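You operate a simulated robot arm through the tools that you are given. There is no shell and no other tool. Be economical: measure what you need, move in short steps, check, and stop when the job is done.

The job below is to be done with a simulated robot arm. You get a single attempt, and the scene is never put back.

## Task
Band the yellow notes in green and shut them in the note box.
Fine: at counter 24; one band; leave the machine on, its dial at green.
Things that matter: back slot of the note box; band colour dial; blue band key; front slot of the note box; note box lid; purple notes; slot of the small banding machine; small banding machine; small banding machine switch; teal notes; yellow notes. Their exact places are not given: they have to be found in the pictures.

The check looks at the end state, three seconds after you hand in, the way a careful person would. Anything else that was tipped, shoved, dropped, spilled or broken makes it a failure.

## Robot
A 6-joint arm with a fingered hand, hanging from a carriage that runs on a gantry, over the field with the corners [-904, -1042], [1696, -1040], [1695, 240], [-905, 238] (x, y) and turns from -262 to 425 degrees about z. Base frame: it is fixed where the carriage stands at the start and does not move with it; the origin is on the floor, on the carriage's upright axis, x ahead of it, y to its left, z up; the surface under the hand at the start is at about z = 780. Units: mm, degrees, N and s.
With the tool pointing down near the work surface it reaches from about 100 to 580 mm from the robot's upright axis, wherever it stands. Its first joint turns from -166.0 to 166.0 degrees. Places, roughly: back slot of the note box [600, -100, 800]; band colour dial [400, -100, 800]; blue band key [400, -100, 800]; front slot of the note box [600, -100, 800]; note box lid [600, -100, 900]; slot of the small banding machine [400, -200, 800]; small banding machine [400, -100, 800]; small banding machine switch [500, -100, 800]. Payload 4 kg.
The tool frame sits at the grasp point between the pads (the TCP): z along the fingers, y along the line on which they close. The tips reach 30 mm beyond it. Largest opening 104 mm; the body of the gripper starts 35 mm behind the TCP. The gripper is a hand of 5 fingers: y runs from the thumb to the fingers, the wrist lies at [-15, -113, -190] in the tool frame, and closing takes about 1.5 s.
Orientation is told as [roll, pitch, yaw] about the base's x, y, z axes, in that order, counted from this pose: with the fingers straight down and the wrist toward the robot, the tool's x, y and z point along [0, 1, 0], [1, 0, 0] and [0, 0, -1] of the base frame.

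## Interface
- The arm moves only by the tool send_rows. Its arguments are lists of equal length, an entry for each row: "linear": the shift along the tool's x, y, z in mm, a list of three; "angular": the turn, a rotation vector about the tool's x, y, z in degrees, a list of three. In form: {"linear": [[dx, dy, dz], ...], "angular": [[wx, wy, wz], ...]}. A call has 1 to 10 rows; each row is the pose to reach, as a shift and turn from the pose commanded when the call began, along the tool's axes at that moment. "grip" is the closure, from 0 (fully open) to 1 (shut), set as the call begins (left out, the last holds). Rows are played at 5 a second. More than 50 mm and 8.6 degrees between two rows, or a gripper value outside its range, and nothing of the call is played. A pose out of reach is approached as far as the arm can. The call stops where the force on the tool passes 40 N (or 10 N more than at its start, if that is more) or the arm is blocked; 0.2 s more then pass. The fingers move at their own pace (about 45 mm/s each) and stop on an object; they squeeze with about 23 N. The grip force told is the motor's: it shows also when the fingers shut on nothing. Time passes only in rows, and 0.2 s behind the last, so rows that repeat a pose let the fingers close. The reply holds the time, the measured pose of the TCP, the force on the tool along the base axes, the opening and the grip force, in the units named above and with some noise, with the torque about the TCP (base axes, N m) and any sound that the robot's microphone picked up.
- Cameras (640 x 400 px; columns grow to the right, rows downward): "scene" is now at [245.4, -34.7, 1772.7]; the picture's right is [-0.59, -0.81, 0.00], its down [-0.75, 0.55, -0.36] and it looks along [0.29, -0.21, -0.93] (base axes); focal length 249 px, centre (320, 200). "wrist" rides on the gripper at [60, -83, -120] in the tool frame; the picture's right is [-0.79, 0.29, -0.54], its down [-0.56, -0.71, 0.44] and it looks along [-0.26, 0.65, 0.72] (tool axes); focal length 234 px, centre (320, 200).
- capture(camera): a new picture of that camera. It takes no simulated time.
- raise_lower(by): slides the trunk up (or, below 0, down) by that many mm; the arm and the scene camera ride with it, the base frame stays. It gives what a move gives, with no picture.
- base_move(legs): drives the robot by 1 to 6 legs, each [ahead, left, turn to the left] in mm, mm and degrees, along the robot's own axes; the way and the turn of a leg run together, so that a leg with both is an arc; at most 1500 mm and 180 degrees a leg. The arm and the cameras ride along, it lands a little off, and it stops where it bumps. It keeps to its track: a leg is cut to what the track allows. It gives what a move gives.
- move_fingers(index, middle, ring, little, thumb_bend, thumb_turn): sets how far each is bent, from 0 (flat) to 1 (curled in); at 0.3 the hand is open as for a grip, at 0.7 the pads meet at the TCP. One left out holds its place. A second passes; each finger stops where it meets its share of the squeeze, and holds until it gets a number again. A gripper value or a shape takes the hand back. It gives what a move gives, with no picture; readings hold the bend of each and the force on index, middle, ring, little, thumb and palm. thumb_turn goes from beside the hand (0) to across from the fingers (1), as for a grip.
- grasp_type(shape): the hand has 5 fingers and takes this shape, open, in about a second: jaw (thumb against the fingers, like two jaws); tri (thumb and two fingers); tip (a fingertip pinch); poke (one finger out to press); point (the index stretched); flat (the hand flat); cup (the hand cupped); fist (a fist). The gripper value then closes the fingers along that shape, each until it touches; the sizes above hold for jaw. It gives what a move gives, with no picture.
- aim_head(pan, tilt): turns the head with the scene camera to pan (to the left, within 155 degrees either way) and tilt (down, from -29 to 69), counted from straight ahead of the robot. It gives what a move gives.
- probe_pixels(camera, pixels): there is no depth. For up to 12 entries [column, row, z] of the newest picture of that camera ("zoom" is the newest enlarged one), the place [x, y] in the base frame at which the ray of that pixel passes the height z, good to about 2 mm. It takes no simulated time.
- zoom(camera, box): a new picture of the part [left, top, right, bottom] of that camera's present view, enlarged. It takes no simulated time.
- sign_off(): hands the job in; it is judged then, once.

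Go step by step. Measure first, check grasps and placings, and put right what went wrong. The budget is 80 turns and 52 pictures, counting those below and the enlarged ones. Unless the task says otherwise, let go and move clear before handing in, and close with one line.

The tools are called after "Emit:" as name(argument=value, ...) on one line, values as JSON. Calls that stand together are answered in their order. send_rows: Moves the arm, as the interface text tells. Its arguments: {"type":"object","properties":{"linear":{"type":"array","items":{"type":"array","items":{"type":"number"}}},"angular":{"type":"array","items":{"type":"array","items":{"type":"number"}}},"grip":{"type":"number"}},"required":["linear","angular"]} The other tools are called the same way: raise_lower (by) slides the trunk up or down; grasp_type (shape) gives the hand a shape; move_fingers (index, middle, ring, little, thumb_bend, thumb_turn) moves the fingers one by one; base_move (legs) drives the base; aim_head (pan, tilt) turns the head that bears the scene camera; capture (camera) takes a picture; probe_pixels (camera, pixels) gives the place at which the rays of pixels pass given heights; zoom (camera, box) takes an enlarged picture of a part of a camera's view; sign_off () hands the job in.

At the start:

```text
t: 0.0
tool_pos: [427.4, -217.4, 1080.4]
orientation: [0.0, 0.0, -0.1]
contact_force: [-0.2, 0.5, -0.2]
wrist_torque: [0.01, 0.02, 0.0]
grip_width: 104.0
grasp_force: 0.0
shape: jaw
bend: [0.3, 0.3, 0.3, 0.3, 0.3, 0.97]
finger forces: [0.0, 0.0, 0.0, 0.0, 0.0, 0.1]
trunk travel left (down, up): [-507.0, 91.0]
robot x, y, heading: [-0.9, -1.9, -0.0]
head pan, tilt: [-36.4, 68.8]
```

scene: 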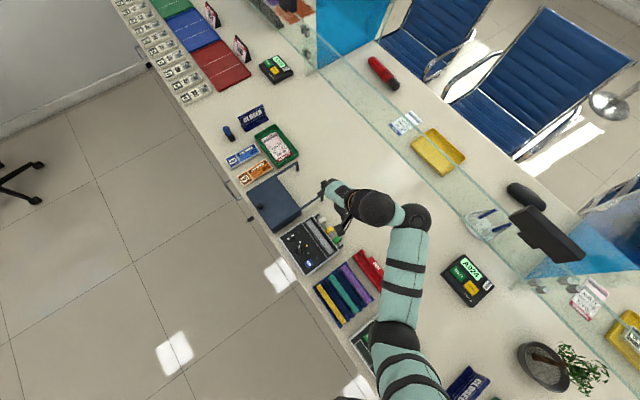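
wrist: 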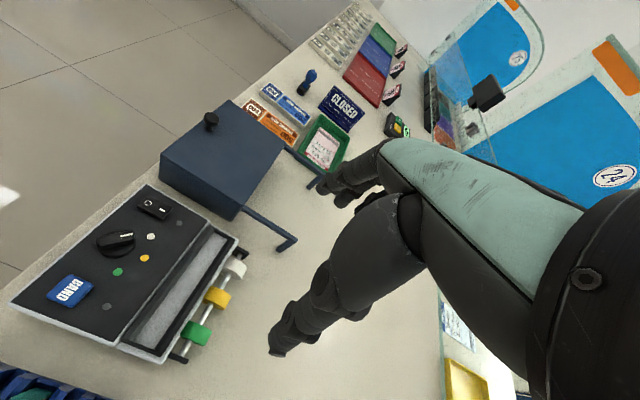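

The scene shows the banding machine near (312,245), the note box near (272,203) and the notes near (345,290). I'll zoom in to read the details.

Emit:
zoom(camera="scene", box=[220, 160, 400, 340])

Emit:
zoom(camera="wrist", box=[0, 80, 320, 400])

```text
2.22 times, centred on (310, 250) of scene
```

zoom: 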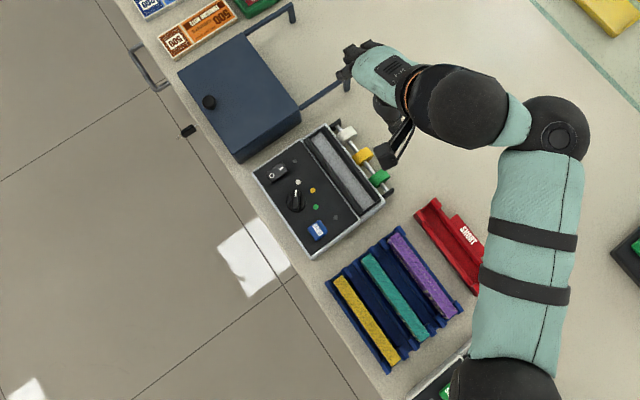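

```text
1.25 times, centred on (160, 240) of wrist
```

zoom: 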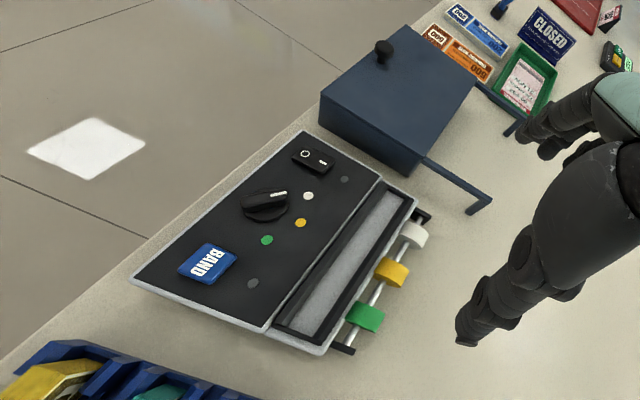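

Both zooms are clear. I'll move the carriage view closer by zooming on smaller parts and probing them.

Emit:
zoom(camera="scene", box=[235, 170, 395, 270])

Emit:
probe_pixels(camera="zoom", pixels=[[10, 10, 800], [630, 10, 800], [10, 390, 800], [630, 390, 800], [320, 200, 800], [320, 200, 850]])

Emit:
zoom(camera="scene", box=[400, 220, 640, 370])

```text
4.00 times, centred on (315, 220) of scene
```

zoom: 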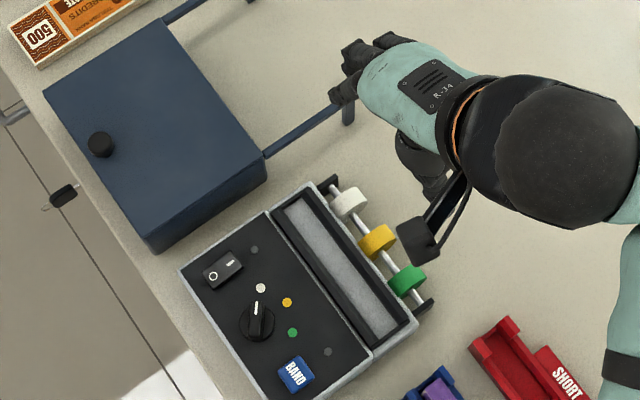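

```text
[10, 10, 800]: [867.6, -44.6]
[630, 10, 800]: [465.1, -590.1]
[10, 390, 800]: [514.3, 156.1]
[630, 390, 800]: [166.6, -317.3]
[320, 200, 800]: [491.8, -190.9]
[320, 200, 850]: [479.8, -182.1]
```

```text
2.67 times, centred on (520, 295) of scene
```

zoom: 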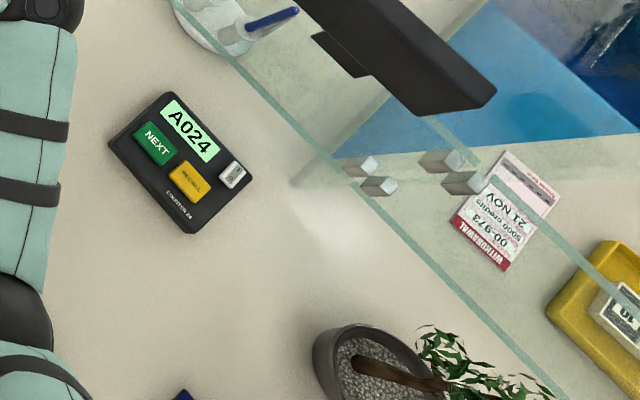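

The keypad zoom reads "COUNTER 24", so this is the right counter. The dial at zoom (257,320) points towards the white dot. Next I'll triangulate heights by probing the same features in both cameras.

Emit:
probe_pixels(camera="scene", pixels=[[290.5, 237.2, 800], [290.5, 237.2, 860], [308, 253, 800], [308, 253, 860], [299, 250.5, 800], [299, 250.5, 860], [309, 263.7, 800], [309, 263.7, 860], [260, 205.7, 850], [260, 205.7, 950], [310, 221.2, 800], [332, 252.5, 800]])

Emit:
probe_pixels(camera="wrist", pixels=[[154.4, 206.4, 800], [154.4, 206.4, 860], [117.6, 272, 800], [117.6, 272, 860], [116, 242.4, 800], [116, 242.4, 860], [70.4, 289.6, 800], [70.4, 289.6, 860], [210.4, 118.4, 850], [210.4, 118.4, 950], [224, 232, 800], [144, 340, 800]])

```text
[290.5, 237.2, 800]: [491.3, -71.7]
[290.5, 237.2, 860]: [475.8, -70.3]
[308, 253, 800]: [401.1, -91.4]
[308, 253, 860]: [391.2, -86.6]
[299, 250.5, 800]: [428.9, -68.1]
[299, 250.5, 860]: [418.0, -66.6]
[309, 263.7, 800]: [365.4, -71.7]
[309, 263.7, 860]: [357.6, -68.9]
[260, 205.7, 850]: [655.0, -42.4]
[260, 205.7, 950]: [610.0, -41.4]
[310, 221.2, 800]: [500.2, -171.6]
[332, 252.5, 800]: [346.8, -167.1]
```

```text
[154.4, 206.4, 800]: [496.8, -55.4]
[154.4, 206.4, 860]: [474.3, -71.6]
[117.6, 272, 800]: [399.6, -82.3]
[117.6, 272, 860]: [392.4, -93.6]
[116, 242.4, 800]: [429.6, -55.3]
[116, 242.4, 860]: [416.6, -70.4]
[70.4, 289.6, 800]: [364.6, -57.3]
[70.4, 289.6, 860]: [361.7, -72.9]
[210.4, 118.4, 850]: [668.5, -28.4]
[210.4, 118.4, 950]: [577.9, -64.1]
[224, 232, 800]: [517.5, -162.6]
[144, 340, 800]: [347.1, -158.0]
```

The machine panel is at about z 835–850, the slot runs along x near y −166, and the box knob is near (640, −42, 886). I'll drive the carriage to the clerk side and turn it so the hand closes across y.

Emit:
base_move(legs=[[440, 235, 0], [0, 0, -90]])

Emit:
aim_head(pan=0, tilt=69)

Emit:
capture(camera="scene")

Emit:
capture(camera="wrist")

```text
t: 6.7
tool_pos: [213.1, -195.2, 1079.6]
orientation: [0.0, -0.1, -89.7]
contact_force: [0.4, -0.9, 0.2]
wrist_torque: [0.0, 0.0, 0.01]
grip_width: 103.6
grasp_force: 0.2
shape: jaw
bend: [0.3, 0.3, 0.3, 0.3, 0.3, 0.97]
finger forces: [0.0, 0.1, 0.0, 0.0, 0.0, 0.0]
trunk travel left (down, up): [-507.0, 91.0]
robot x, y, heading: [428.1, 232.0, -90.0]
head pan, tilt: [-36.4, 68.8]
```

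```text
t: 7.7
tool_pos: [213.6, -195.4, 1080.5]
orientation: [0.1, 0.0, -89.7]
contact_force: [0.5, 0.1, -1.0]
wrist_torque: [-0.02, -0.01, -0.01]
grip_width: 103.9
grasp_force: 0.0
shape: jaw
bend: [0.3, 0.3, 0.3, 0.3, 0.3, 0.97]
finger forces: [0.1, 0.0, 0.1, 0.0, 0.1, 0.0]
trunk travel left (down, up): [-507.0, 91.0]
robot x, y, heading: [430.5, 229.9, -89.9]
head pan, tilt: [0.0, 68.8]
```

```text
45 pictures are left
```

scene: 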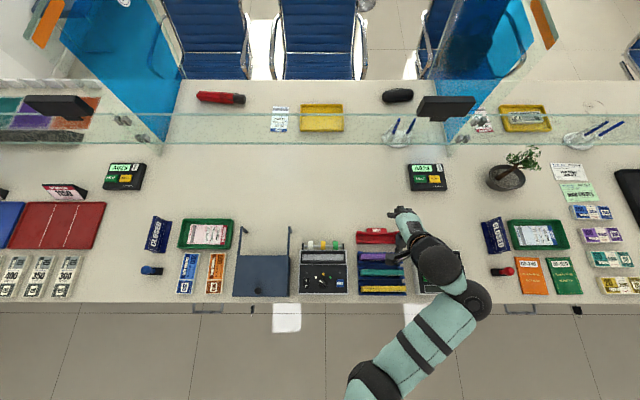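

```text
44 pictures are left
```

wrist: 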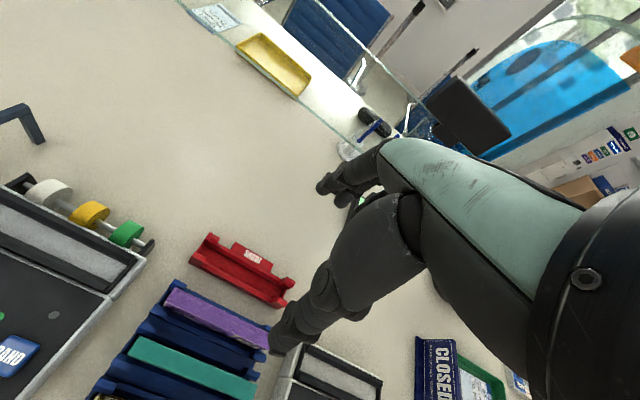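

A second machine partly shows at (440,265) under the arm, and there are two keypads at (125,177) and (427,177). I'll zoom in to be sure.

Emit:
zoom(camera="scene", box=[220, 210, 480, 310])

Emit:
zoom(camera="scene", box=[90, 150, 250, 250])

```text
2.46 times, centred on (350, 260) of scene
```

zoom: 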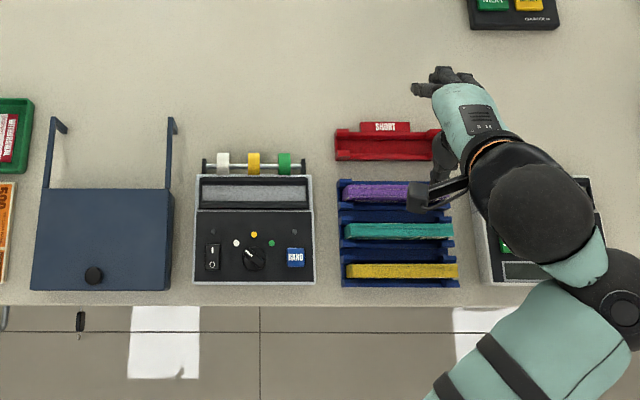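

```text
4.00 times, centred on (170, 200) of scene
```

zoom: 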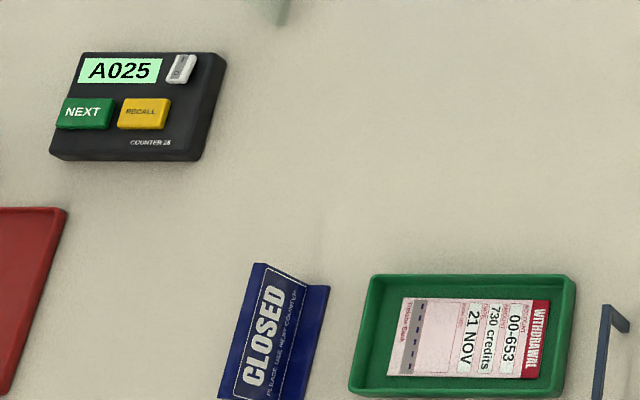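

The left keypad reads COUNTER 25, so this machine is the one at counter 24. I'll probe the yellow notes and the dial features in this scene view.

Emit:
probe_pixels(camera="scene", pixels=[[361, 288.5, 810], [405.5, 288.5, 810], [383, 286, 810], [383, 290.5, 810], [323.5, 265.5, 840], [316, 259.5, 835], [323, 255.5, 835], [330.5, 259.5, 835], [340.5, 264.5, 845], [306.5, 264.5, 850], [303, 238, 830], [345, 238, 830]])

Emit:
send_rows(linear=[[30, -40, 0], [60, -80, 0], [90, -120, 0], [110, -150, 0]], angular=[[0, 0, 0], [0, 0, 0], [0, 0, 0], [0, 0, 0]])

Emit:
capture(camera="wrist")

Emit:
zoom(camera="scene", box=[220, 210, 480, 310])

```text
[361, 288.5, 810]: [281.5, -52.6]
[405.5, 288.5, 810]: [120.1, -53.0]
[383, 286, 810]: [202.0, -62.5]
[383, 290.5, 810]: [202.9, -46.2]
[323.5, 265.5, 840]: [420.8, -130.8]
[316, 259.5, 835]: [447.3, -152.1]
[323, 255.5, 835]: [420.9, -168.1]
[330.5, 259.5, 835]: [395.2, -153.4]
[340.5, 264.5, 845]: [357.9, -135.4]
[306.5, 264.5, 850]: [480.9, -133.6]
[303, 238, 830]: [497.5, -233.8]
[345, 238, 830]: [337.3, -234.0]
```

```text
t: 8.7
tool_pos: [340.6, -56.4, 1051.1]
orientation: [-0.1, -0.1, -89.9]
contact_force: [-1.0, -0.7, 0.7]
wrist_torque: [0.03, 0.01, 0.0]
grip_width: 103.7
grasp_force: 0.0
shape: jaw
bend: [0.3, 0.3, 0.3, 0.3, 0.3, 0.97]
finger forces: [0.0, 0.0, 0.1, 0.0, 0.0, 0.0]
out of reach, approached as far as the arm can: row 1, 2, 3, 4
trunk travel left (down, up): [-507.0, 91.0]
robot x, y, heading: [428.0, 233.1, -89.8]
head pan, tilt: [0.0, 68.8]
```

```text
41 pictures are left
```

wrist: 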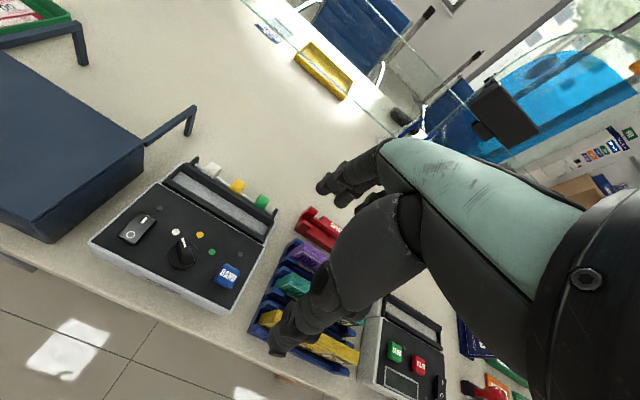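

```text
2.46 times, centred on (350, 260) of scene
```

zoom: 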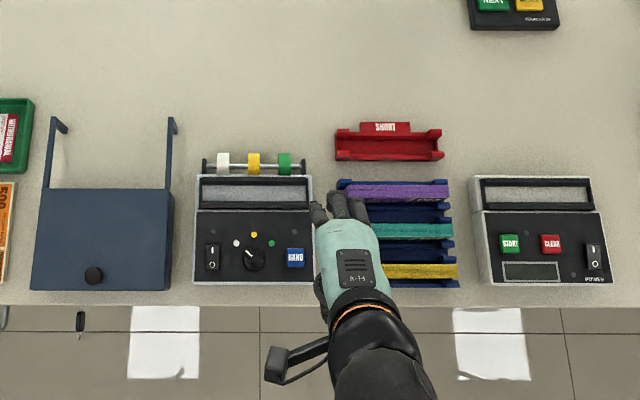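

My last probe used wrong rows for the machine (I scaled the zoom incorrectly). This zoom is unobstructed there, so I'll probe it directly and get matching wrist pixels too.

Emit:
probe_pixels(camera="zoom", pixels=[[253, 259, 845], [237, 244, 838], [254, 235, 838], [271, 243, 838], [296, 257, 845], [213, 250, 850], [213, 265, 850], [200, 192, 830], [309, 192, 830], [255, 186, 830], [255, 200, 830], [94, 275, 886]])

Emit:
probe_pixels(camera="zoom", pixels=[[456, 270, 810], [420, 263, 810], [420, 277, 810], [345, 185, 810], [448, 185, 810], [400, 224, 810], [400, 237, 810], [30, 290, 870], [170, 290, 870], [38, 190, 870], [172, 188, 870], [60, 125, 870]])

Emit:
zoom(camera="wrist", box=[80, 140, 400, 400])

```text
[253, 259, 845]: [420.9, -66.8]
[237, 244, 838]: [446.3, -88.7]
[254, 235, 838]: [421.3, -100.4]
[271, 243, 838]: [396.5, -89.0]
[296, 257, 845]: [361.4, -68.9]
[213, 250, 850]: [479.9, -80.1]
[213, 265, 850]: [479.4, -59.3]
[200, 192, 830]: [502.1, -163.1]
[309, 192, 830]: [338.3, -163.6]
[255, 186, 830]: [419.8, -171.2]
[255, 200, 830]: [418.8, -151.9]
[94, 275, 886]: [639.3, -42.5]
```

```text
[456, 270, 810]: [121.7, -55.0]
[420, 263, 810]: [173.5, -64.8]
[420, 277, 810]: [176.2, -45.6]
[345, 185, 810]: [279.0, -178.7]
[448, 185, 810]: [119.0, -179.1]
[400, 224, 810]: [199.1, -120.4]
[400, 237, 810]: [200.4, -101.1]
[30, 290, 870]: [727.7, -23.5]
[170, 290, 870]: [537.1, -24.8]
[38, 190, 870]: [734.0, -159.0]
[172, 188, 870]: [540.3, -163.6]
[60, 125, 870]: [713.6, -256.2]
```

```text
1.54 times, centred on (240, 270) of wrist
```

zoom: 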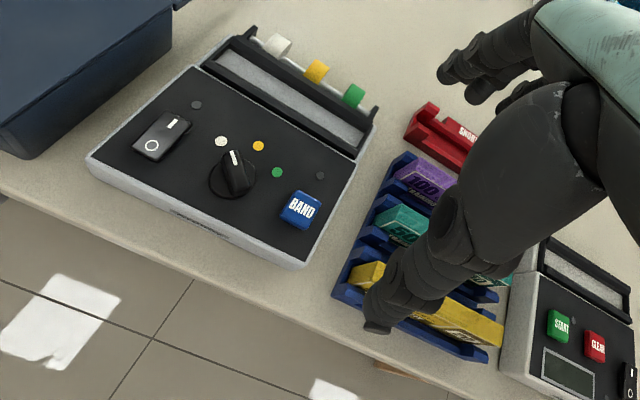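

All positions are now consistent: dial (421,−67), switch (480,−70), key (361,−69), slot (420,−162), yellow notes (120..281, −55), knob (639,−42). I'll take the poke shape and move toward the switch, well above it.

Emit:
send_rows(linear=[[40, 20, 20], [80, 40, 40], [120, 60, 60], [150, 60, 80]], angular=[[0, 0, 0], [0, 0, 0], [0, 0, 0], [0, 0, 0]])

Emit:
grasp_type(shape="poke")

Emit:
capture(camera="wrist")

Emit:
zoom(camera="scene", box=[240, 210, 400, 310])

```text
t: 9.7
tool_pos: [489.5, -115.7, 969.2]
orientation: [-0.2, 0.0, -89.7]
contact_force: [0.2, -0.1, 0.3]
wrist_torque: [0.01, -0.03, 0.0]
grip_width: 103.6
grasp_force: 0.2
shape: jaw
bend: [0.3, 0.3, 0.3, 0.3, 0.3, 0.97]
finger forces: [0.1, 0.1, 0.0, 0.0, 0.0, 0.0]
trunk travel left (down, up): [-507.0, 91.0]
robot x, y, heading: [430.8, 235.5, -89.7]
head pan, tilt: [0.0, 68.8]
```

```text
t: 10.6
tool_pos: [488.3, -116.3, 969.1]
orientation: [0.0, 0.0, -89.8]
contact_force: [0.1, 0.6, -0.5]
wrist_torque: [0.01, -0.01, -0.01]
grip_width: 0.2
grasp_force: 0.1
shape: poke
bend: [0.7, 0.7, 0.99, 0.99, 1.0, 1.0]
finger forces: [0.1, 0.0, 0.1, 0.0, 0.1, 0.0]
trunk travel left (down, up): [-507.0, 91.0]
robot x, y, heading: [425.5, 234.4, -89.7]
head pan, tilt: [0.0, 68.8]
```

```text
38 pictures are left
```

wrist: 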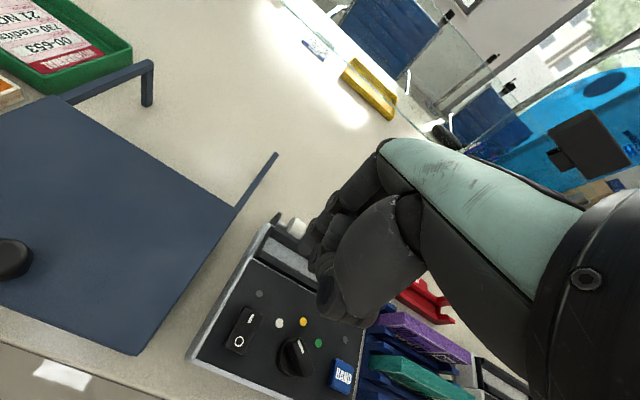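

```text
4.00 times, centred on (320, 260) of scene
```

zoom: 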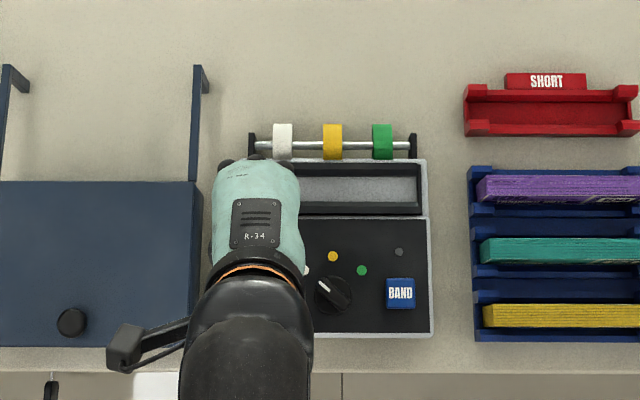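

The poke shape is on, with index and middle fingertips forward. I'll come down over the switch's "–" half at (480,−80), staying above contact, and look.

Emit:
send_rows(linear=[[-8, -36, 0], [-8, -36, 30], [-8, -36, 54]], angular=[[0, 0, 0], [0, 0, 0], [0, 0, 0]])

Emit:
capture(camera="wrist")

```text
t: 11.4
tool_pos: [480.9, -79.9, 914.7]
orientation: [0.0, 0.0, -89.8]
contact_force: [0.1, 0.3, 0.1]
wrist_torque: [0.02, -0.03, -0.03]
grip_width: 0.1
grasp_force: 0.1
shape: poke
bend: [0.7, 0.7, 0.99, 0.99, 1.0, 1.0]
finger forces: [0.0, 0.0, 0.1, 0.0, 0.0, 0.0]
trunk travel left (down, up): [-507.0, 91.0]
robot x, y, heading: [431.9, 232.1, -89.7]
head pan, tilt: [0.0, 68.8]
```

```text
36 pictures are left
```

wrist: 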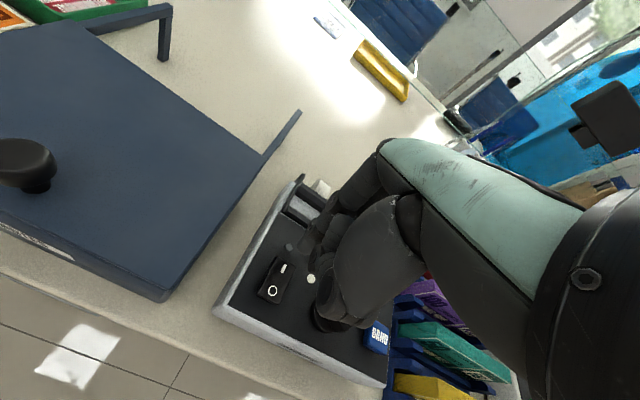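

The TCP should project near (330,241) and a tip 30 mm beyond it near (307,254), which matches the dark tip there. I'll zoom to verify.

Emit:
zoom(camera="wrist", box=[220, 170, 420, 350])

```text
2.22 times, centred on (320, 260) of wrist
```

zoom: 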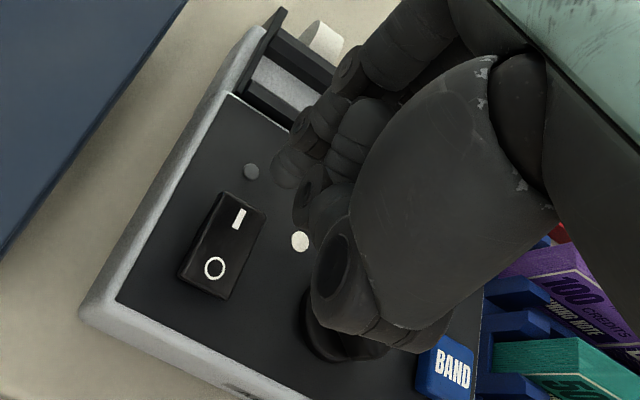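

The index tip is at wrist px (304,246), about on the TCP line. I'll lower in small steps onto the "–" half and rely on the force stop.

Emit:
send_rows(linear=[[0, 2, 15], [0, 2, 22], [0, 2, 27], [0, 2, 31], [0, 2, 34], [0, 2, 37], [0, 2, 40]], angular=[[0, 0, 0], [0, 0, 0], [0, 0, 0], [0, 0, 0], [0, 0, 0], [0, 0, 0], [0, 0, 0]])

Emit:
zoom(camera="wrist", box=[220, 170, 420, 350])

```text
t: 13.0
tool_pos: [481.5, -82.4, 876.6]
orientation: [0.0, 0.0, -89.8]
contact_force: [-0.4, 0.6, 0.1]
wrist_torque: [-0.02, -0.02, -0.02]
grip_width: 0.3
grasp_force: 0.0
shape: poke
bend: [0.7, 0.7, 0.99, 0.99, 1.0, 1.0]
finger forces: [0.0, 0.0, 0.2, 0.1, 0.0, 0.0]
trunk travel left (down, up): [-507.0, 91.0]
robot x, y, heading: [430.4, 235.5, -89.6]
head pan, tilt: [0.0, 68.8]
```

```text
2.22 times, centred on (320, 260) of wrist
```

zoom: 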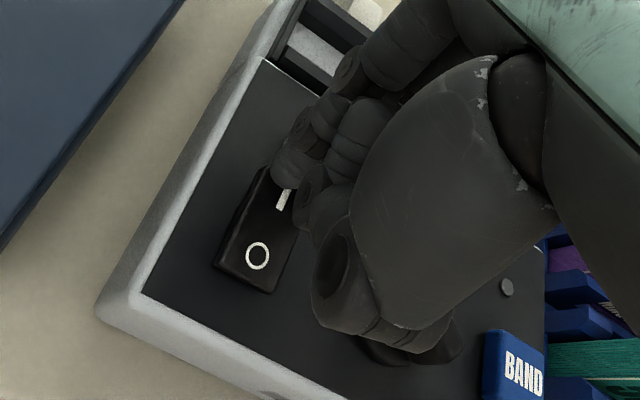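

No contact at z 877; the tip hides the "–" mark as intended. I'll continue down.

Emit:
send_rows(linear=[[0, 0, 3], [0, 0, 6], [0, 0, 9], [0, 0, 12], [0, 0, 15], [0, 0, 18], [0, 0, 21]], angular=[[0, 0, 0], [0, 0, 0], [0, 0, 0], [0, 0, 0], [0, 0, 0], [0, 0, 0], [0, 0, 0]])

```text
t: 14.7
tool_pos: [480.5, -92.8, 863.7]
orientation: [0.2, -1.5, -90.0]
contact_force: [-4.2, 0.5, 27.7]
wrist_torque: [0.31, 0.39, 0.05]
grip_width: 0.0
grasp_force: 0.1
shape: poke
bend: [0.7, 0.7, 0.99, 0.99, 1.0, 1.0]
finger forces: [0.0, 27.0, 0.0, 0.1, 0.0, 0.1]
trunk travel left (down, up): [-507.0, 91.0]
robot x, y, heading: [427.1, 236.0, -89.9]
head pan, tilt: [0.0, 68.8]
stopped in row 7: the force on the tool passed its limit at 43 N (the readings are from after the stop); the commanded pose is now the measured one
```

The middle finger took 27 N at TCP z 864. I'll lift and look at the lamp.

Emit:
send_rows(linear=[[0, 0, -20], [0, -10, -50]], angular=[[0, 0, 0], [0, 0, 0]])

Emit:
zoom(camera="wrist", box=[220, 170, 420, 350])

```text
t: 15.2
tool_pos: [481.7, -76.4, 908.1]
orientation: [0.1, -0.7, -89.8]
contact_force: [-0.9, 0.5, -0.3]
wrist_torque: [-0.04, 0.03, -0.03]
grip_width: 0.0
grasp_force: 0.1
shape: poke
bend: [0.7, 0.7, 0.99, 0.99, 1.0, 1.0]
finger forces: [0.0, 0.1, 0.0, 0.0, 0.0, 0.0]
trunk travel left (down, up): [-507.0, 91.0]
robot x, y, heading: [429.1, 233.2, -89.9]
head pan, tilt: [0.0, 68.8]
```

```text
2.22 times, centred on (320, 260) of wrist
```

zoom: 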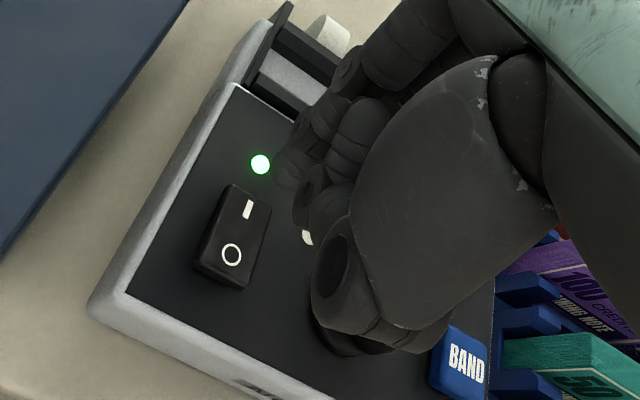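

The lamp at zoom (260,164) is lit green, so the machine is on. Next is the dial, which needs about 98° clockwise from white to green. I'll raise the hand and turn the carriage back to heading 0 so that this rotation sits at mid range.

Emit:
raise_lower(by=90)

Emit:
base_move(legs=[[0, 0, 90], [-410, -295, 0]])

Emit:
grasp_type(shape="tip")

Emit:
aim_head(pan=-20, tilt=69)

Emit:
capture(camera="scene")

Emit:
capture(camera="wrist")

```text
t: 16.5
tool_pos: [480.8, -78.0, 999.4]
orientation: [0.1, -0.7, -89.8]
contact_force: [0.0, 0.1, 0.6]
wrist_torque: [-0.04, 0.02, 0.04]
grip_width: 0.1
grasp_force: 0.2
shape: poke
bend: [0.7, 0.7, 0.99, 0.99, 1.0, 1.0]
finger forces: [0.0, 0.0, 0.1, 0.0, 0.0, 0.0]
trunk travel left (down, up): [-597.0, 1.0]
robot x, y, heading: [428.5, 230.8, -89.7]
head pan, tilt: [0.0, 68.8]
```

```text
t: 23.3
tool_pos: [330.6, -16.3, 999.1]
orientation: [0.1, -0.8, 1.0]
contact_force: [-0.1, -0.5, 0.3]
wrist_torque: [0.02, -0.02, 0.0]
grip_width: 0.0
grasp_force: 0.1
shape: poke
bend: [0.7, 0.7, 0.99, 0.99, 1.0, 1.0]
finger forces: [0.0, 0.0, 0.1, 0.1, 0.1, 0.1]
trunk travel left (down, up): [-597.0, 1.0]
robot x, y, heading: [22.1, -74.9, 1.2]
head pan, tilt: [0.0, 68.8]
```

```text
t: 24.2
tool_pos: [330.8, -14.7, 999.6]
orientation: [0.0, -0.8, 1.1]
contact_force: [-0.3, 0.4, 0.5]
wrist_torque: [0.02, 0.03, -0.04]
grip_width: 103.7
grasp_force: 0.1
shape: tip
bend: [0.31, 0.98, 0.99, 0.99, 0.3, 0.97]
finger forces: [0.0, 0.0, 0.1, 0.0, 0.1, 0.1]
trunk travel left (down, up): [-597.0, 1.0]
robot x, y, heading: [21.8, -74.1, 1.3]
head pan, tilt: [0.0, 68.8]
```

```text
t: 25.1
tool_pos: [330.6, -15.8, 998.1]
orientation: [0.1, -0.9, 1.1]
contact_force: [-0.2, 0.0, 0.2]
wrist_torque: [0.0, -0.04, -0.04]
grip_width: 103.6
grasp_force: 0.0
shape: tip
bend: [0.31, 0.98, 0.99, 0.99, 0.3, 0.97]
finger forces: [0.0, 0.0, 0.1, 0.0, 0.1, 0.0]
trunk travel left (down, up): [-597.0, 1.0]
robot x, y, heading: [21.9, -70.6, 1.2]
head pan, tilt: [-20.0, 68.8]
```

```text
32 pictures are left
```

scene: 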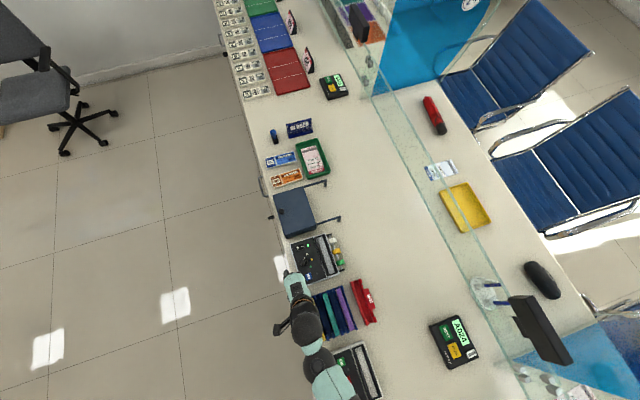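

```text
31 pictures are left
```

wrist: 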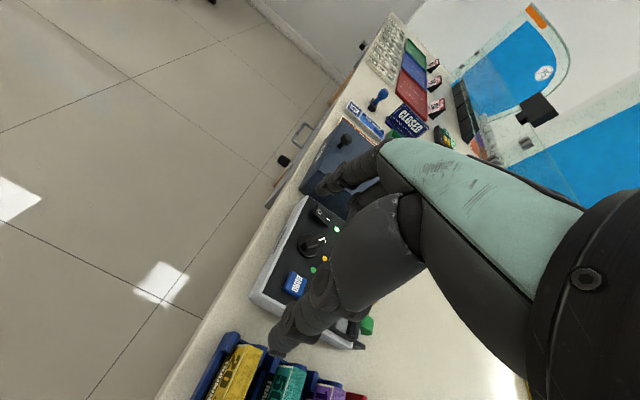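

The view is good; I'll zoom in on the dial in both cameras to get the fin's exact direction.

Emit:
zoom(camera="scene", box=[280, 225, 360, 290])

Emit:
probe_pixels(camera="zoom", pixels=[[0, 0, 845], [640, 400, 845], [320, 200, 845]])

Emit:
zoom(camera="wrist", box=[260, 190, 380, 290])

```text
6.15 times, centred on (320, 258) of scene
```

zoom: 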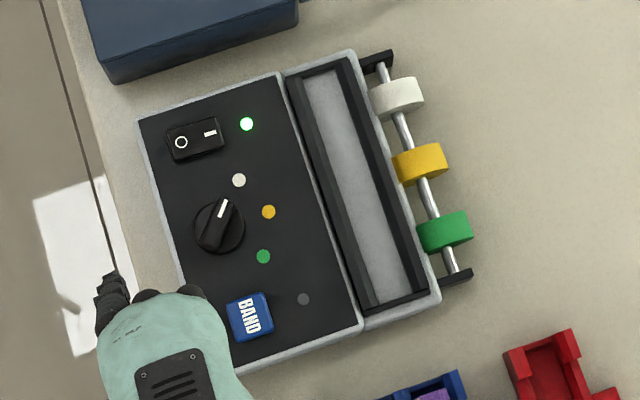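

```text
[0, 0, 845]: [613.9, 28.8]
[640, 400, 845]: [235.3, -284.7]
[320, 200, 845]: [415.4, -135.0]
```

```text
4.00 times, centred on (320, 240) of wrist
```

zoom: 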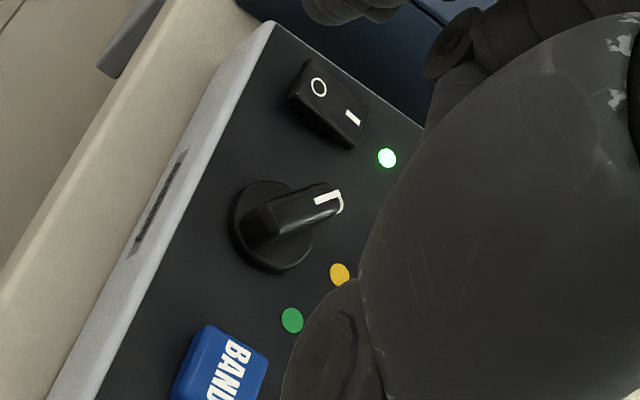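

The dial knob is a bar standing on a disc, so I'll pinch it. I'll partly close the fingers, move above it at yaw ≈ +49 so they close across the bar, and lower the trunk.

Emit:
send_rows(linear=[[-18, 30, 0], [-36, 60, 0], [-52, 89, 0], [-52, 89, 0], [-52, 89, 0], [-52, 89, 0]], angular=[[0, 0, -8], [0, 0, -16], [0, 0, -24], [0, 0, -32], [0, 0, -40], [0, 0, -48]], grip=0.45)

Emit:
raise_lower(by=-90)

Emit:
capture(camera="wrist")

```text
t: 26.5
tool_pos: [420.6, -65.5, 1000.2]
orientation: [-0.5, -0.5, 49.2]
contact_force: [-1.2, -0.2, -0.3]
wrist_torque: [-0.02, -0.04, -0.02]
grip_width: 57.3
grasp_force: 0.0
shape: tip
bend: [0.73, 0.98, 0.99, 0.99, 0.67, 0.99]
finger forces: [0.0, 0.0, 0.1, 0.0, 0.0, 0.0]
trunk travel left (down, up): [-597.0, 1.0]
robot x, y, heading: [22.4, -70.6, 1.3]
head pan, tilt: [-20.0, 68.8]
```

```text
t: 27.7
tool_pos: [421.2, -65.7, 910.2]
orientation: [-0.5, -0.7, 49.1]
contact_force: [0.9, 0.3, 0.4]
wrist_torque: [0.01, 0.02, -0.02]
grip_width: 57.5
grasp_force: 0.0
shape: tip
bend: [0.73, 0.98, 0.99, 0.99, 0.67, 0.99]
finger forces: [0.0, 0.1, 0.0, 0.1, 0.0, 0.0]
trunk travel left (down, up): [-507.0, 91.0]
robot x, y, heading: [20.5, -70.5, 1.2]
head pan, tilt: [-20.0, 68.8]
```

```text
28 pictures are left
```

wrist: 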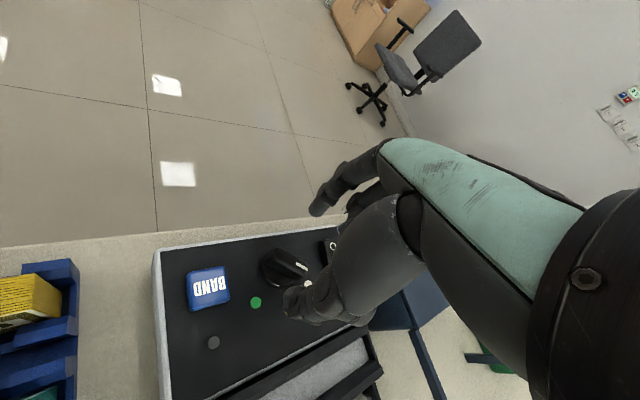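

The fingertips at (315,212) and (290,300) straddle the bar at (288,267), which lies along tool x as wanted. I'll descend, then close.

Emit:
send_rows(linear=[[0, 0, 15], [0, 0, 28], [0, 0, 34], [0, 0, 38], [0, 0, 41], [0, 0, 43]], angular=[[0, 0, 0], [0, 0, 0], [0, 0, 0], [0, 0, 0], [0, 0, 0], [0, 0, 0]])

Emit:
zoom(camera="wrist", box=[220, 190, 380, 320])

```text
t: 29.1
tool_pos: [421.8, -65.8, 867.4]
orientation: [-0.4, -0.6, 49.2]
contact_force: [0.6, 0.0, -0.6]
wrist_torque: [-0.03, -0.01, 0.02]
grip_width: 57.7
grasp_force: 0.0
shape: tip
bend: [0.73, 0.98, 0.99, 0.99, 0.67, 0.99]
finger forces: [0.0, 0.1, 0.1, 0.1, 0.0, 0.1]
trunk travel left (down, up): [-507.0, 91.0]
robot x, y, heading: [25.6, -72.7, 1.0]
head pan, tilt: [-20.0, 68.8]
```

```text
3.08 times, centred on (300, 255) of wrist
```

zoom: 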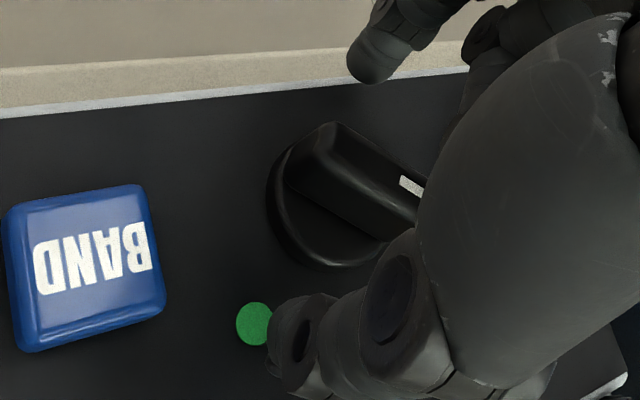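

The bar lies between the index tip (zoom 375,70) and thumb (290,330). I'll close fully and wait.

Emit:
send_rows(linear=[[0, 0, 0], [0, 0, 0], [0, 0, 0], [0, 0, 0], [0, 0, 0], [0, 0, 0], [0, 0, 0], [0, 0, 0]], angular=[[0, 0, 0], [0, 0, 0], [0, 0, 0], [0, 0, 0], [0, 0, 0], [0, 0, 0], [0, 0, 0], [0, 0, 0]], grip=1)

Emit:
zoom(camera="wrist", box=[220, 190, 380, 320])

```text
t: 30.9
tool_pos: [421.0, -65.7, 867.0]
orientation: [-0.6, -0.6, 49.1]
contact_force: [-2.0, 0.7, 8.8]
wrist_torque: [0.03, 0.09, 0.01]
grip_width: 14.6
grasp_force: 22.9
shape: tip
bend: [0.72, 1.0, 1.0, 1.0, 0.75, 1.0]
finger forces: [20.4, 0.0, 0.0, 0.0, 20.5, 0.0]
trunk travel left (down, up): [-507.0, 91.0]
robot x, y, heading: [19.5, -73.5, 1.2]
head pan, tilt: [-20.0, 68.8]
```

```text
3.08 times, centred on (300, 255) of wrist
```

zoom: 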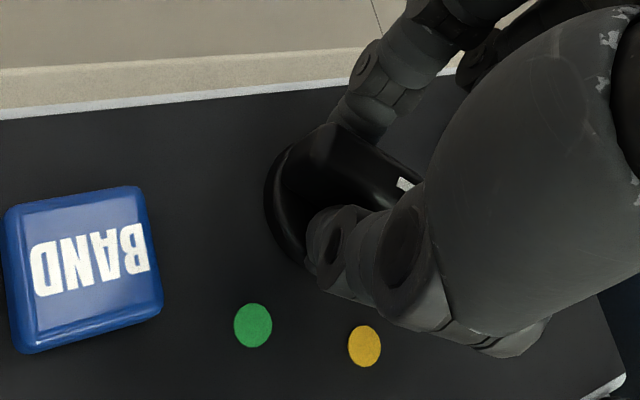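

The bar is gripped (14.6 mm, 20 N each side). I'll turn it +98° about tool z, starting with 80°.

Emit:
send_rows(linear=[[0, 0, -1], [0, 0, -1], [0, 0, -1], [0, 0, -1], [0, 0, -1], [0, 0, -1], [0, 0, -1], [0, 0, -1], [0, 0, -1], [0, 0, -1]], angular=[[0, 0, 8], [0, 0, 16], [0, 0, 24], [0, 0, 32], [0, 0, 40], [0, 0, 48], [0, 0, 56], [0, 0, 64], [0, 0, 72], [0, 0, 80]])

Emit:
capture(camera="wrist")

```text
t: 33.1
tool_pos: [421.0, -65.6, 868.8]
orientation: [0.6, -0.6, -30.8]
contact_force: [1.1, 2.1, -7.9]
wrist_torque: [0.07, -0.01, 0.01]
grip_width: 12.6
grasp_force: 23.7
shape: tip
bend: [0.72, 1.0, 1.0, 1.0, 0.75, 1.0]
finger forces: [19.1, 0.0, 0.0, 0.1, 18.6, 0.0]
trunk travel left (down, up): [-507.0, 91.0]
robot x, y, heading: [24.5, -70.6, 1.0]
head pan, tilt: [-20.0, 68.8]
```

```text
25 pictures are left
```

wrist: 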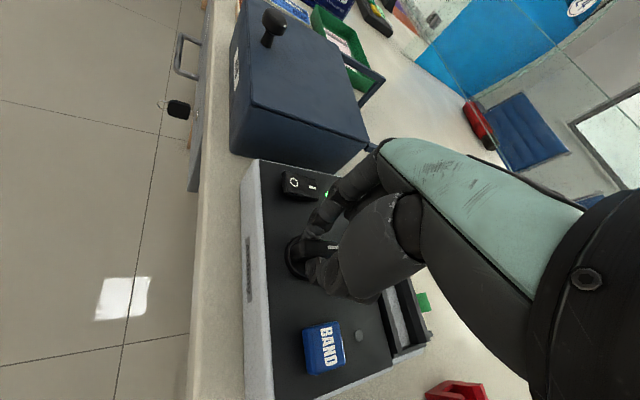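

The dial is turning with the hand. I'll do the remaining 18° (about one to two degrees extra absorbs slack), then open and lift.

Emit:
send_rows(linear=[[0, 0, 0], [0, 0, 0], [0, 0, 0], [0, 0, 0]], angular=[[0, 0, 7], [0, 0, 13], [0, 0, 18.5], [0, 0, 18.5]])

Emit:
send_rows(linear=[[0, 0, 0], [0, 0, 0], [0, 0, 0], [0, 0, 0], [0, 0, -30], [0, 0, -75], [0, -50, -85], [0, -80, -85]], angular=[[0, 0, 0], [0, 0, 0], [0, 0, 0], [0, 0, 0], [0, 0, 0], [0, 0, 0], [0, 0, 0], [0, 0, 0]], grip=0.4)

Emit:
zoom(camera="scene", box=[280, 225, 360, 290])

```text
t: 34.1
tool_pos: [421.4, -66.7, 868.4]
orientation: [0.6, -0.4, -49.5]
contact_force: [1.3, 1.2, -8.1]
wrist_torque: [0.03, -0.07, 0.0]
grip_width: 12.7
grasp_force: 23.1
shape: tip
bend: [0.72, 1.0, 1.0, 1.0, 0.75, 1.0]
finger forces: [19.0, 0.0, 0.1, 0.0, 18.7, 0.1]
trunk travel left (down, up): [-507.0, 91.0]
robot x, y, heading: [24.0, -73.1, 0.9]
head pan, tilt: [-20.0, 68.8]
```

```text
refused: row 7 steps farther than a row can; nothing moved
```

```text
6.15 times, centred on (320, 258) of scene
```

zoom: 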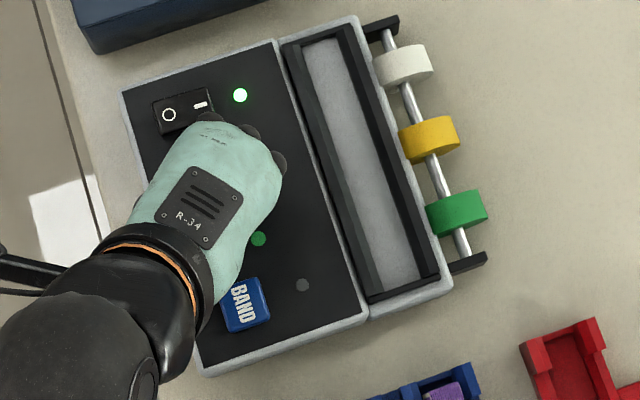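

The turn is done; the refused rows stepped too far. I'll open and lift in smaller steps, then look.

Emit:
send_rows(linear=[[0, 0, 0], [0, 0, 0], [0, 0, 0], [0, 0, 0], [0, 0, -30], [0, 0, -75], [0, -40, -80], [0, -80, -80]], angular=[[0, 0, 0], [0, 0, 0], [0, 0, 0], [0, 0, 0], [0, 0, 0], [0, 0, 0], [0, 0, 0], [0, 0, 0]], grip=0.4)

Emit:
raise_lower(by=90)

Emit:
zoom(camera="scene", box=[280, 225, 360, 290])

```text
t: 35.9
tool_pos: [375.7, -14.1, 932.5]
orientation: [0.9, -0.4, -49.5]
contact_force: [0.6, 0.5, 0.1]
wrist_torque: [0.0, -0.01, 0.02]
grip_width: 61.8
grasp_force: 0.0
shape: tip
bend: [0.73, 0.98, 0.99, 0.99, 0.65, 0.99]
finger forces: [0.1, 0.1, 0.0, 0.0, 0.0, 0.0]
out of reach, approached as far as the arm can: row 8
trunk travel left (down, up): [-507.0, 91.0]
robot x, y, heading: [23.9, -74.9, 1.2]
head pan, tilt: [-20.0, 68.8]
```

```text
t: 37.2
tool_pos: [375.4, -14.9, 1021.4]
orientation: [0.9, -0.3, -49.2]
contact_force: [0.9, 0.4, -0.1]
wrist_torque: [0.0, -0.02, 0.0]
grip_width: 62.1
grasp_force: 0.1
shape: tip
bend: [0.73, 0.98, 0.99, 0.99, 0.65, 0.99]
finger forces: [0.0, 0.1, 0.0, 0.0, 0.0, 0.0]
trunk travel left (down, up): [-597.0, 1.0]
robot x, y, heading: [22.7, -75.3, 1.2]
head pan, tilt: [-20.0, 68.8]
```

```text
6.15 times, centred on (320, 258) of scene
```

zoom: 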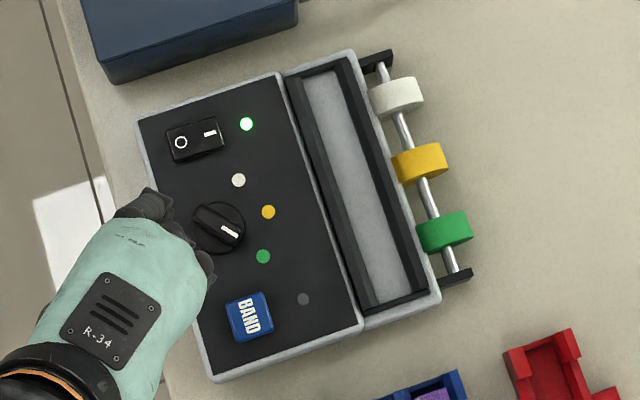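

The pointer now aims at the green dot at zoom (262,257). I'll straighten the hand, go back to the clerk side at heading −90, and open into jaw shape.

Emit:
send_rows(linear=[[0, 0, 0], [0, 0, 0], [0, 0, 0], [0, 0, 0], [0, 0, 0], [0, 0, 0]], angular=[[0, 0, -8], [0, 0, -16], [0, 0, -24], [0, 0, -32], [0, 0, -40], [0, 0, -48]])

Emit:
base_move(legs=[[300, 305, -1], [0, 0, -90]])

Emit:
grasp_type(shape="jaw")

Emit:
aim_head(pan=0, tilt=69)

Emit:
capture(camera="wrist")

```text
t: 38.6
tool_pos: [375.3, -14.5, 1021.8]
orientation: [0.3, -0.9, -1.2]
contact_force: [1.1, -0.2, -0.2]
wrist_torque: [-0.01, 0.02, -0.03]
grip_width: 62.0
grasp_force: 0.2
shape: tip
bend: [0.73, 0.98, 0.99, 0.99, 0.65, 0.99]
finger forces: [0.0, 0.0, 0.0, 0.1, 0.0, 0.1]
trunk travel left (down, up): [-597.0, 1.0]
robot x, y, heading: [23.1, -71.4, 1.3]
head pan, tilt: [-20.0, 68.8]
```

```text
t: 45.0
tool_pos: [380.2, -119.3, 1021.6]
orientation: [0.3, -0.9, -92.1]
contact_force: [0.6, 0.1, 0.1]
wrist_torque: [0.01, 0.02, 0.01]
grip_width: 62.2
grasp_force: 0.1
shape: tip
bend: [0.73, 0.98, 0.99, 0.99, 0.65, 0.99]
finger forces: [0.1, 0.0, 0.1, 0.1, 0.0, 0.0]
trunk travel left (down, up): [-597.0, 1.0]
robot x, y, heading: [324.5, 232.8, -89.5]
head pan, tilt: [-20.0, 68.8]
```

```text
t: 45.9
tool_pos: [379.0, -117.8, 1022.0]
orientation: [0.2, -1.0, -92.0]
contact_force: [-0.1, 0.2, 0.3]
wrist_torque: [0.01, -0.05, 0.0]
grip_width: 103.8
grasp_force: 0.2
shape: jaw
bend: [0.3, 0.3, 0.3, 0.3, 0.3, 0.97]
finger forces: [0.0, 0.0, 0.0, 0.0, 0.0, 0.0]
trunk travel left (down, up): [-597.0, 1.0]
robot x, y, heading: [321.6, 235.0, -89.6]
head pan, tilt: [-20.0, 68.8]
```

```text
t: 46.8
tool_pos: [379.4, -117.9, 1021.9]
orientation: [0.4, -0.9, -92.0]
contact_force: [0.9, -0.3, -0.7]
wrist_torque: [0.01, 0.01, 0.0]
grip_width: 104.0
grasp_force: 0.2
shape: jaw
bend: [0.3, 0.3, 0.3, 0.3, 0.3, 0.97]
finger forces: [0.1, 0.0, 0.1, 0.0, 0.0, 0.1]
trunk travel left (down, up): [-597.0, 1.0]
robot x, y, heading: [327.0, 237.3, -89.6]
head pan, tilt: [0.0, 68.8]
```

```text
22 pictures are left
```

wrist: 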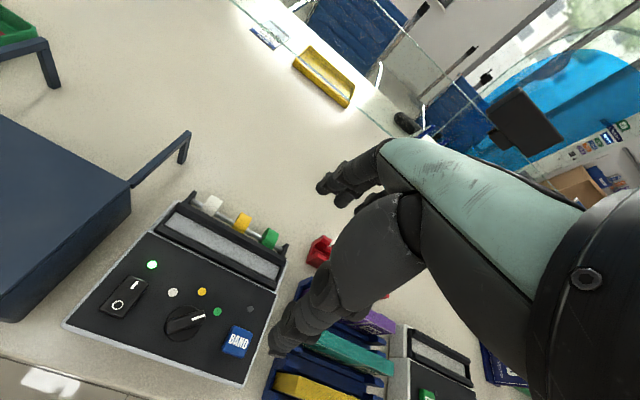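

The dial stays at green and the lamp is lit. I'll zoom on the note tray from above to measure the yellow bundle and its lane.

Emit:
zoom(camera="scene", box=[310, 225, 410, 315])

Emit:
zoom(camera="wrist", box=[240, 270, 440, 400])

```text
4.44 times, centred on (360, 270) of scene
```

zoom: 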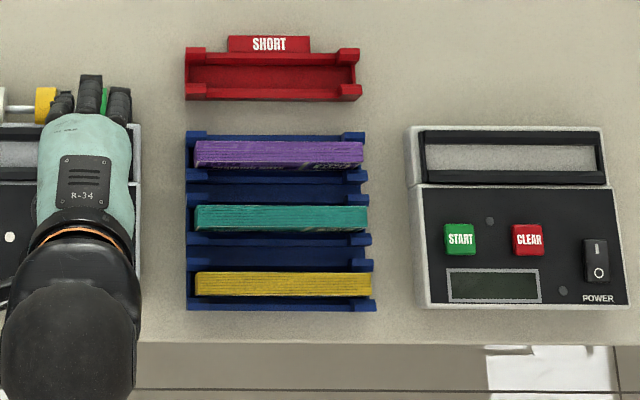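

```text
3.08 times, centred on (340, 335) of wrist
```

zoom: 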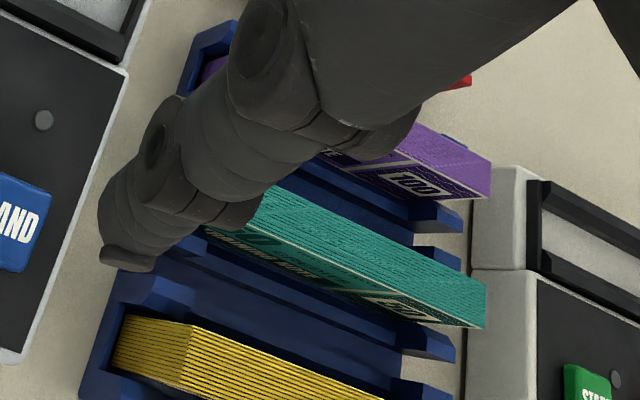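

The bundles stand on edge in the lanes with end posts. I'll triangulate the top corner of the yellow bundle and other edges.

Emit:
probe_pixels(camera="scene", pixels=[[331.8, 286.2, 800], [331.8, 286.2, 830], [331.8, 286.2, 860], [331.8, 291.7, 830], [371.7, 286.2, 830], [371.9, 291.7, 830], [330.3, 294.5, 800], [373, 294.5, 800], [330.5, 278.2, 800], [330.3, 300, 780]])

Emit:
probe_pixels(camera="wrist", pixels=[[297.8, 375.6, 800], [297.8, 375.6, 830], [297.8, 375.6, 860]])

```text
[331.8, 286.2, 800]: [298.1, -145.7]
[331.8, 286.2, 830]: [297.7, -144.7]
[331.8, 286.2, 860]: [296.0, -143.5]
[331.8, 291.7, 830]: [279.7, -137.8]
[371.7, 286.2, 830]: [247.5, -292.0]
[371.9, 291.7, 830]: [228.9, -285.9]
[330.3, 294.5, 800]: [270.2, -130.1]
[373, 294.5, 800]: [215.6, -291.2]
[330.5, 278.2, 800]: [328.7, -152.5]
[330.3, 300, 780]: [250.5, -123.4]
```

```text
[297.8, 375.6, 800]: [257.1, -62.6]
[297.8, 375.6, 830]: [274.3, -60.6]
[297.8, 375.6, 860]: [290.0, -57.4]
```

The scene probe used an older full picture. I'll take a fresh scene zoom and probe in it.

Emit:
zoom(camera="scene", box=[310, 225, 410, 315])

Emit:
probe_pixels(camera="zoom", pixels=[[195, 272, 800], [195, 272, 830], [195, 272, 860], [195, 296, 830], [372, 272, 830], [372, 296, 830], [187, 308, 800], [375, 308, 800], [187, 236, 800], [195, 206, 830], [195, 230, 830], [187, 245, 800]])

```text
4.44 times, centred on (360, 270) of scene
```

zoom: 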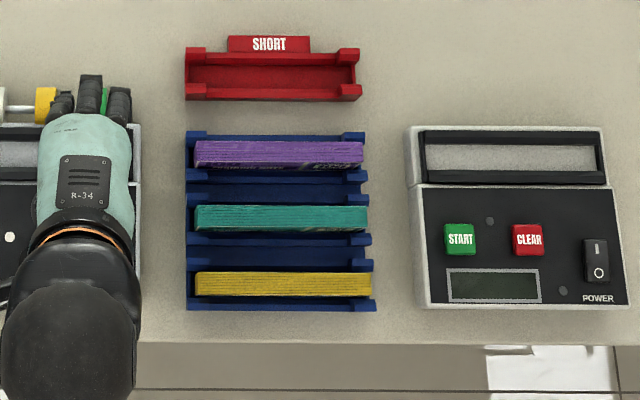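

```text
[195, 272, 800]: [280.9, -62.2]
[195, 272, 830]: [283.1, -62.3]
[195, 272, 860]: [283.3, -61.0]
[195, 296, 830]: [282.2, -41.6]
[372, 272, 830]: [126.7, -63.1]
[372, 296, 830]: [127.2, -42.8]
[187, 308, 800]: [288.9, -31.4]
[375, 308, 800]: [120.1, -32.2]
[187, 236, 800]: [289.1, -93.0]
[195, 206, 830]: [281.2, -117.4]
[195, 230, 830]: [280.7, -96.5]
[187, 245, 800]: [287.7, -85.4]
```

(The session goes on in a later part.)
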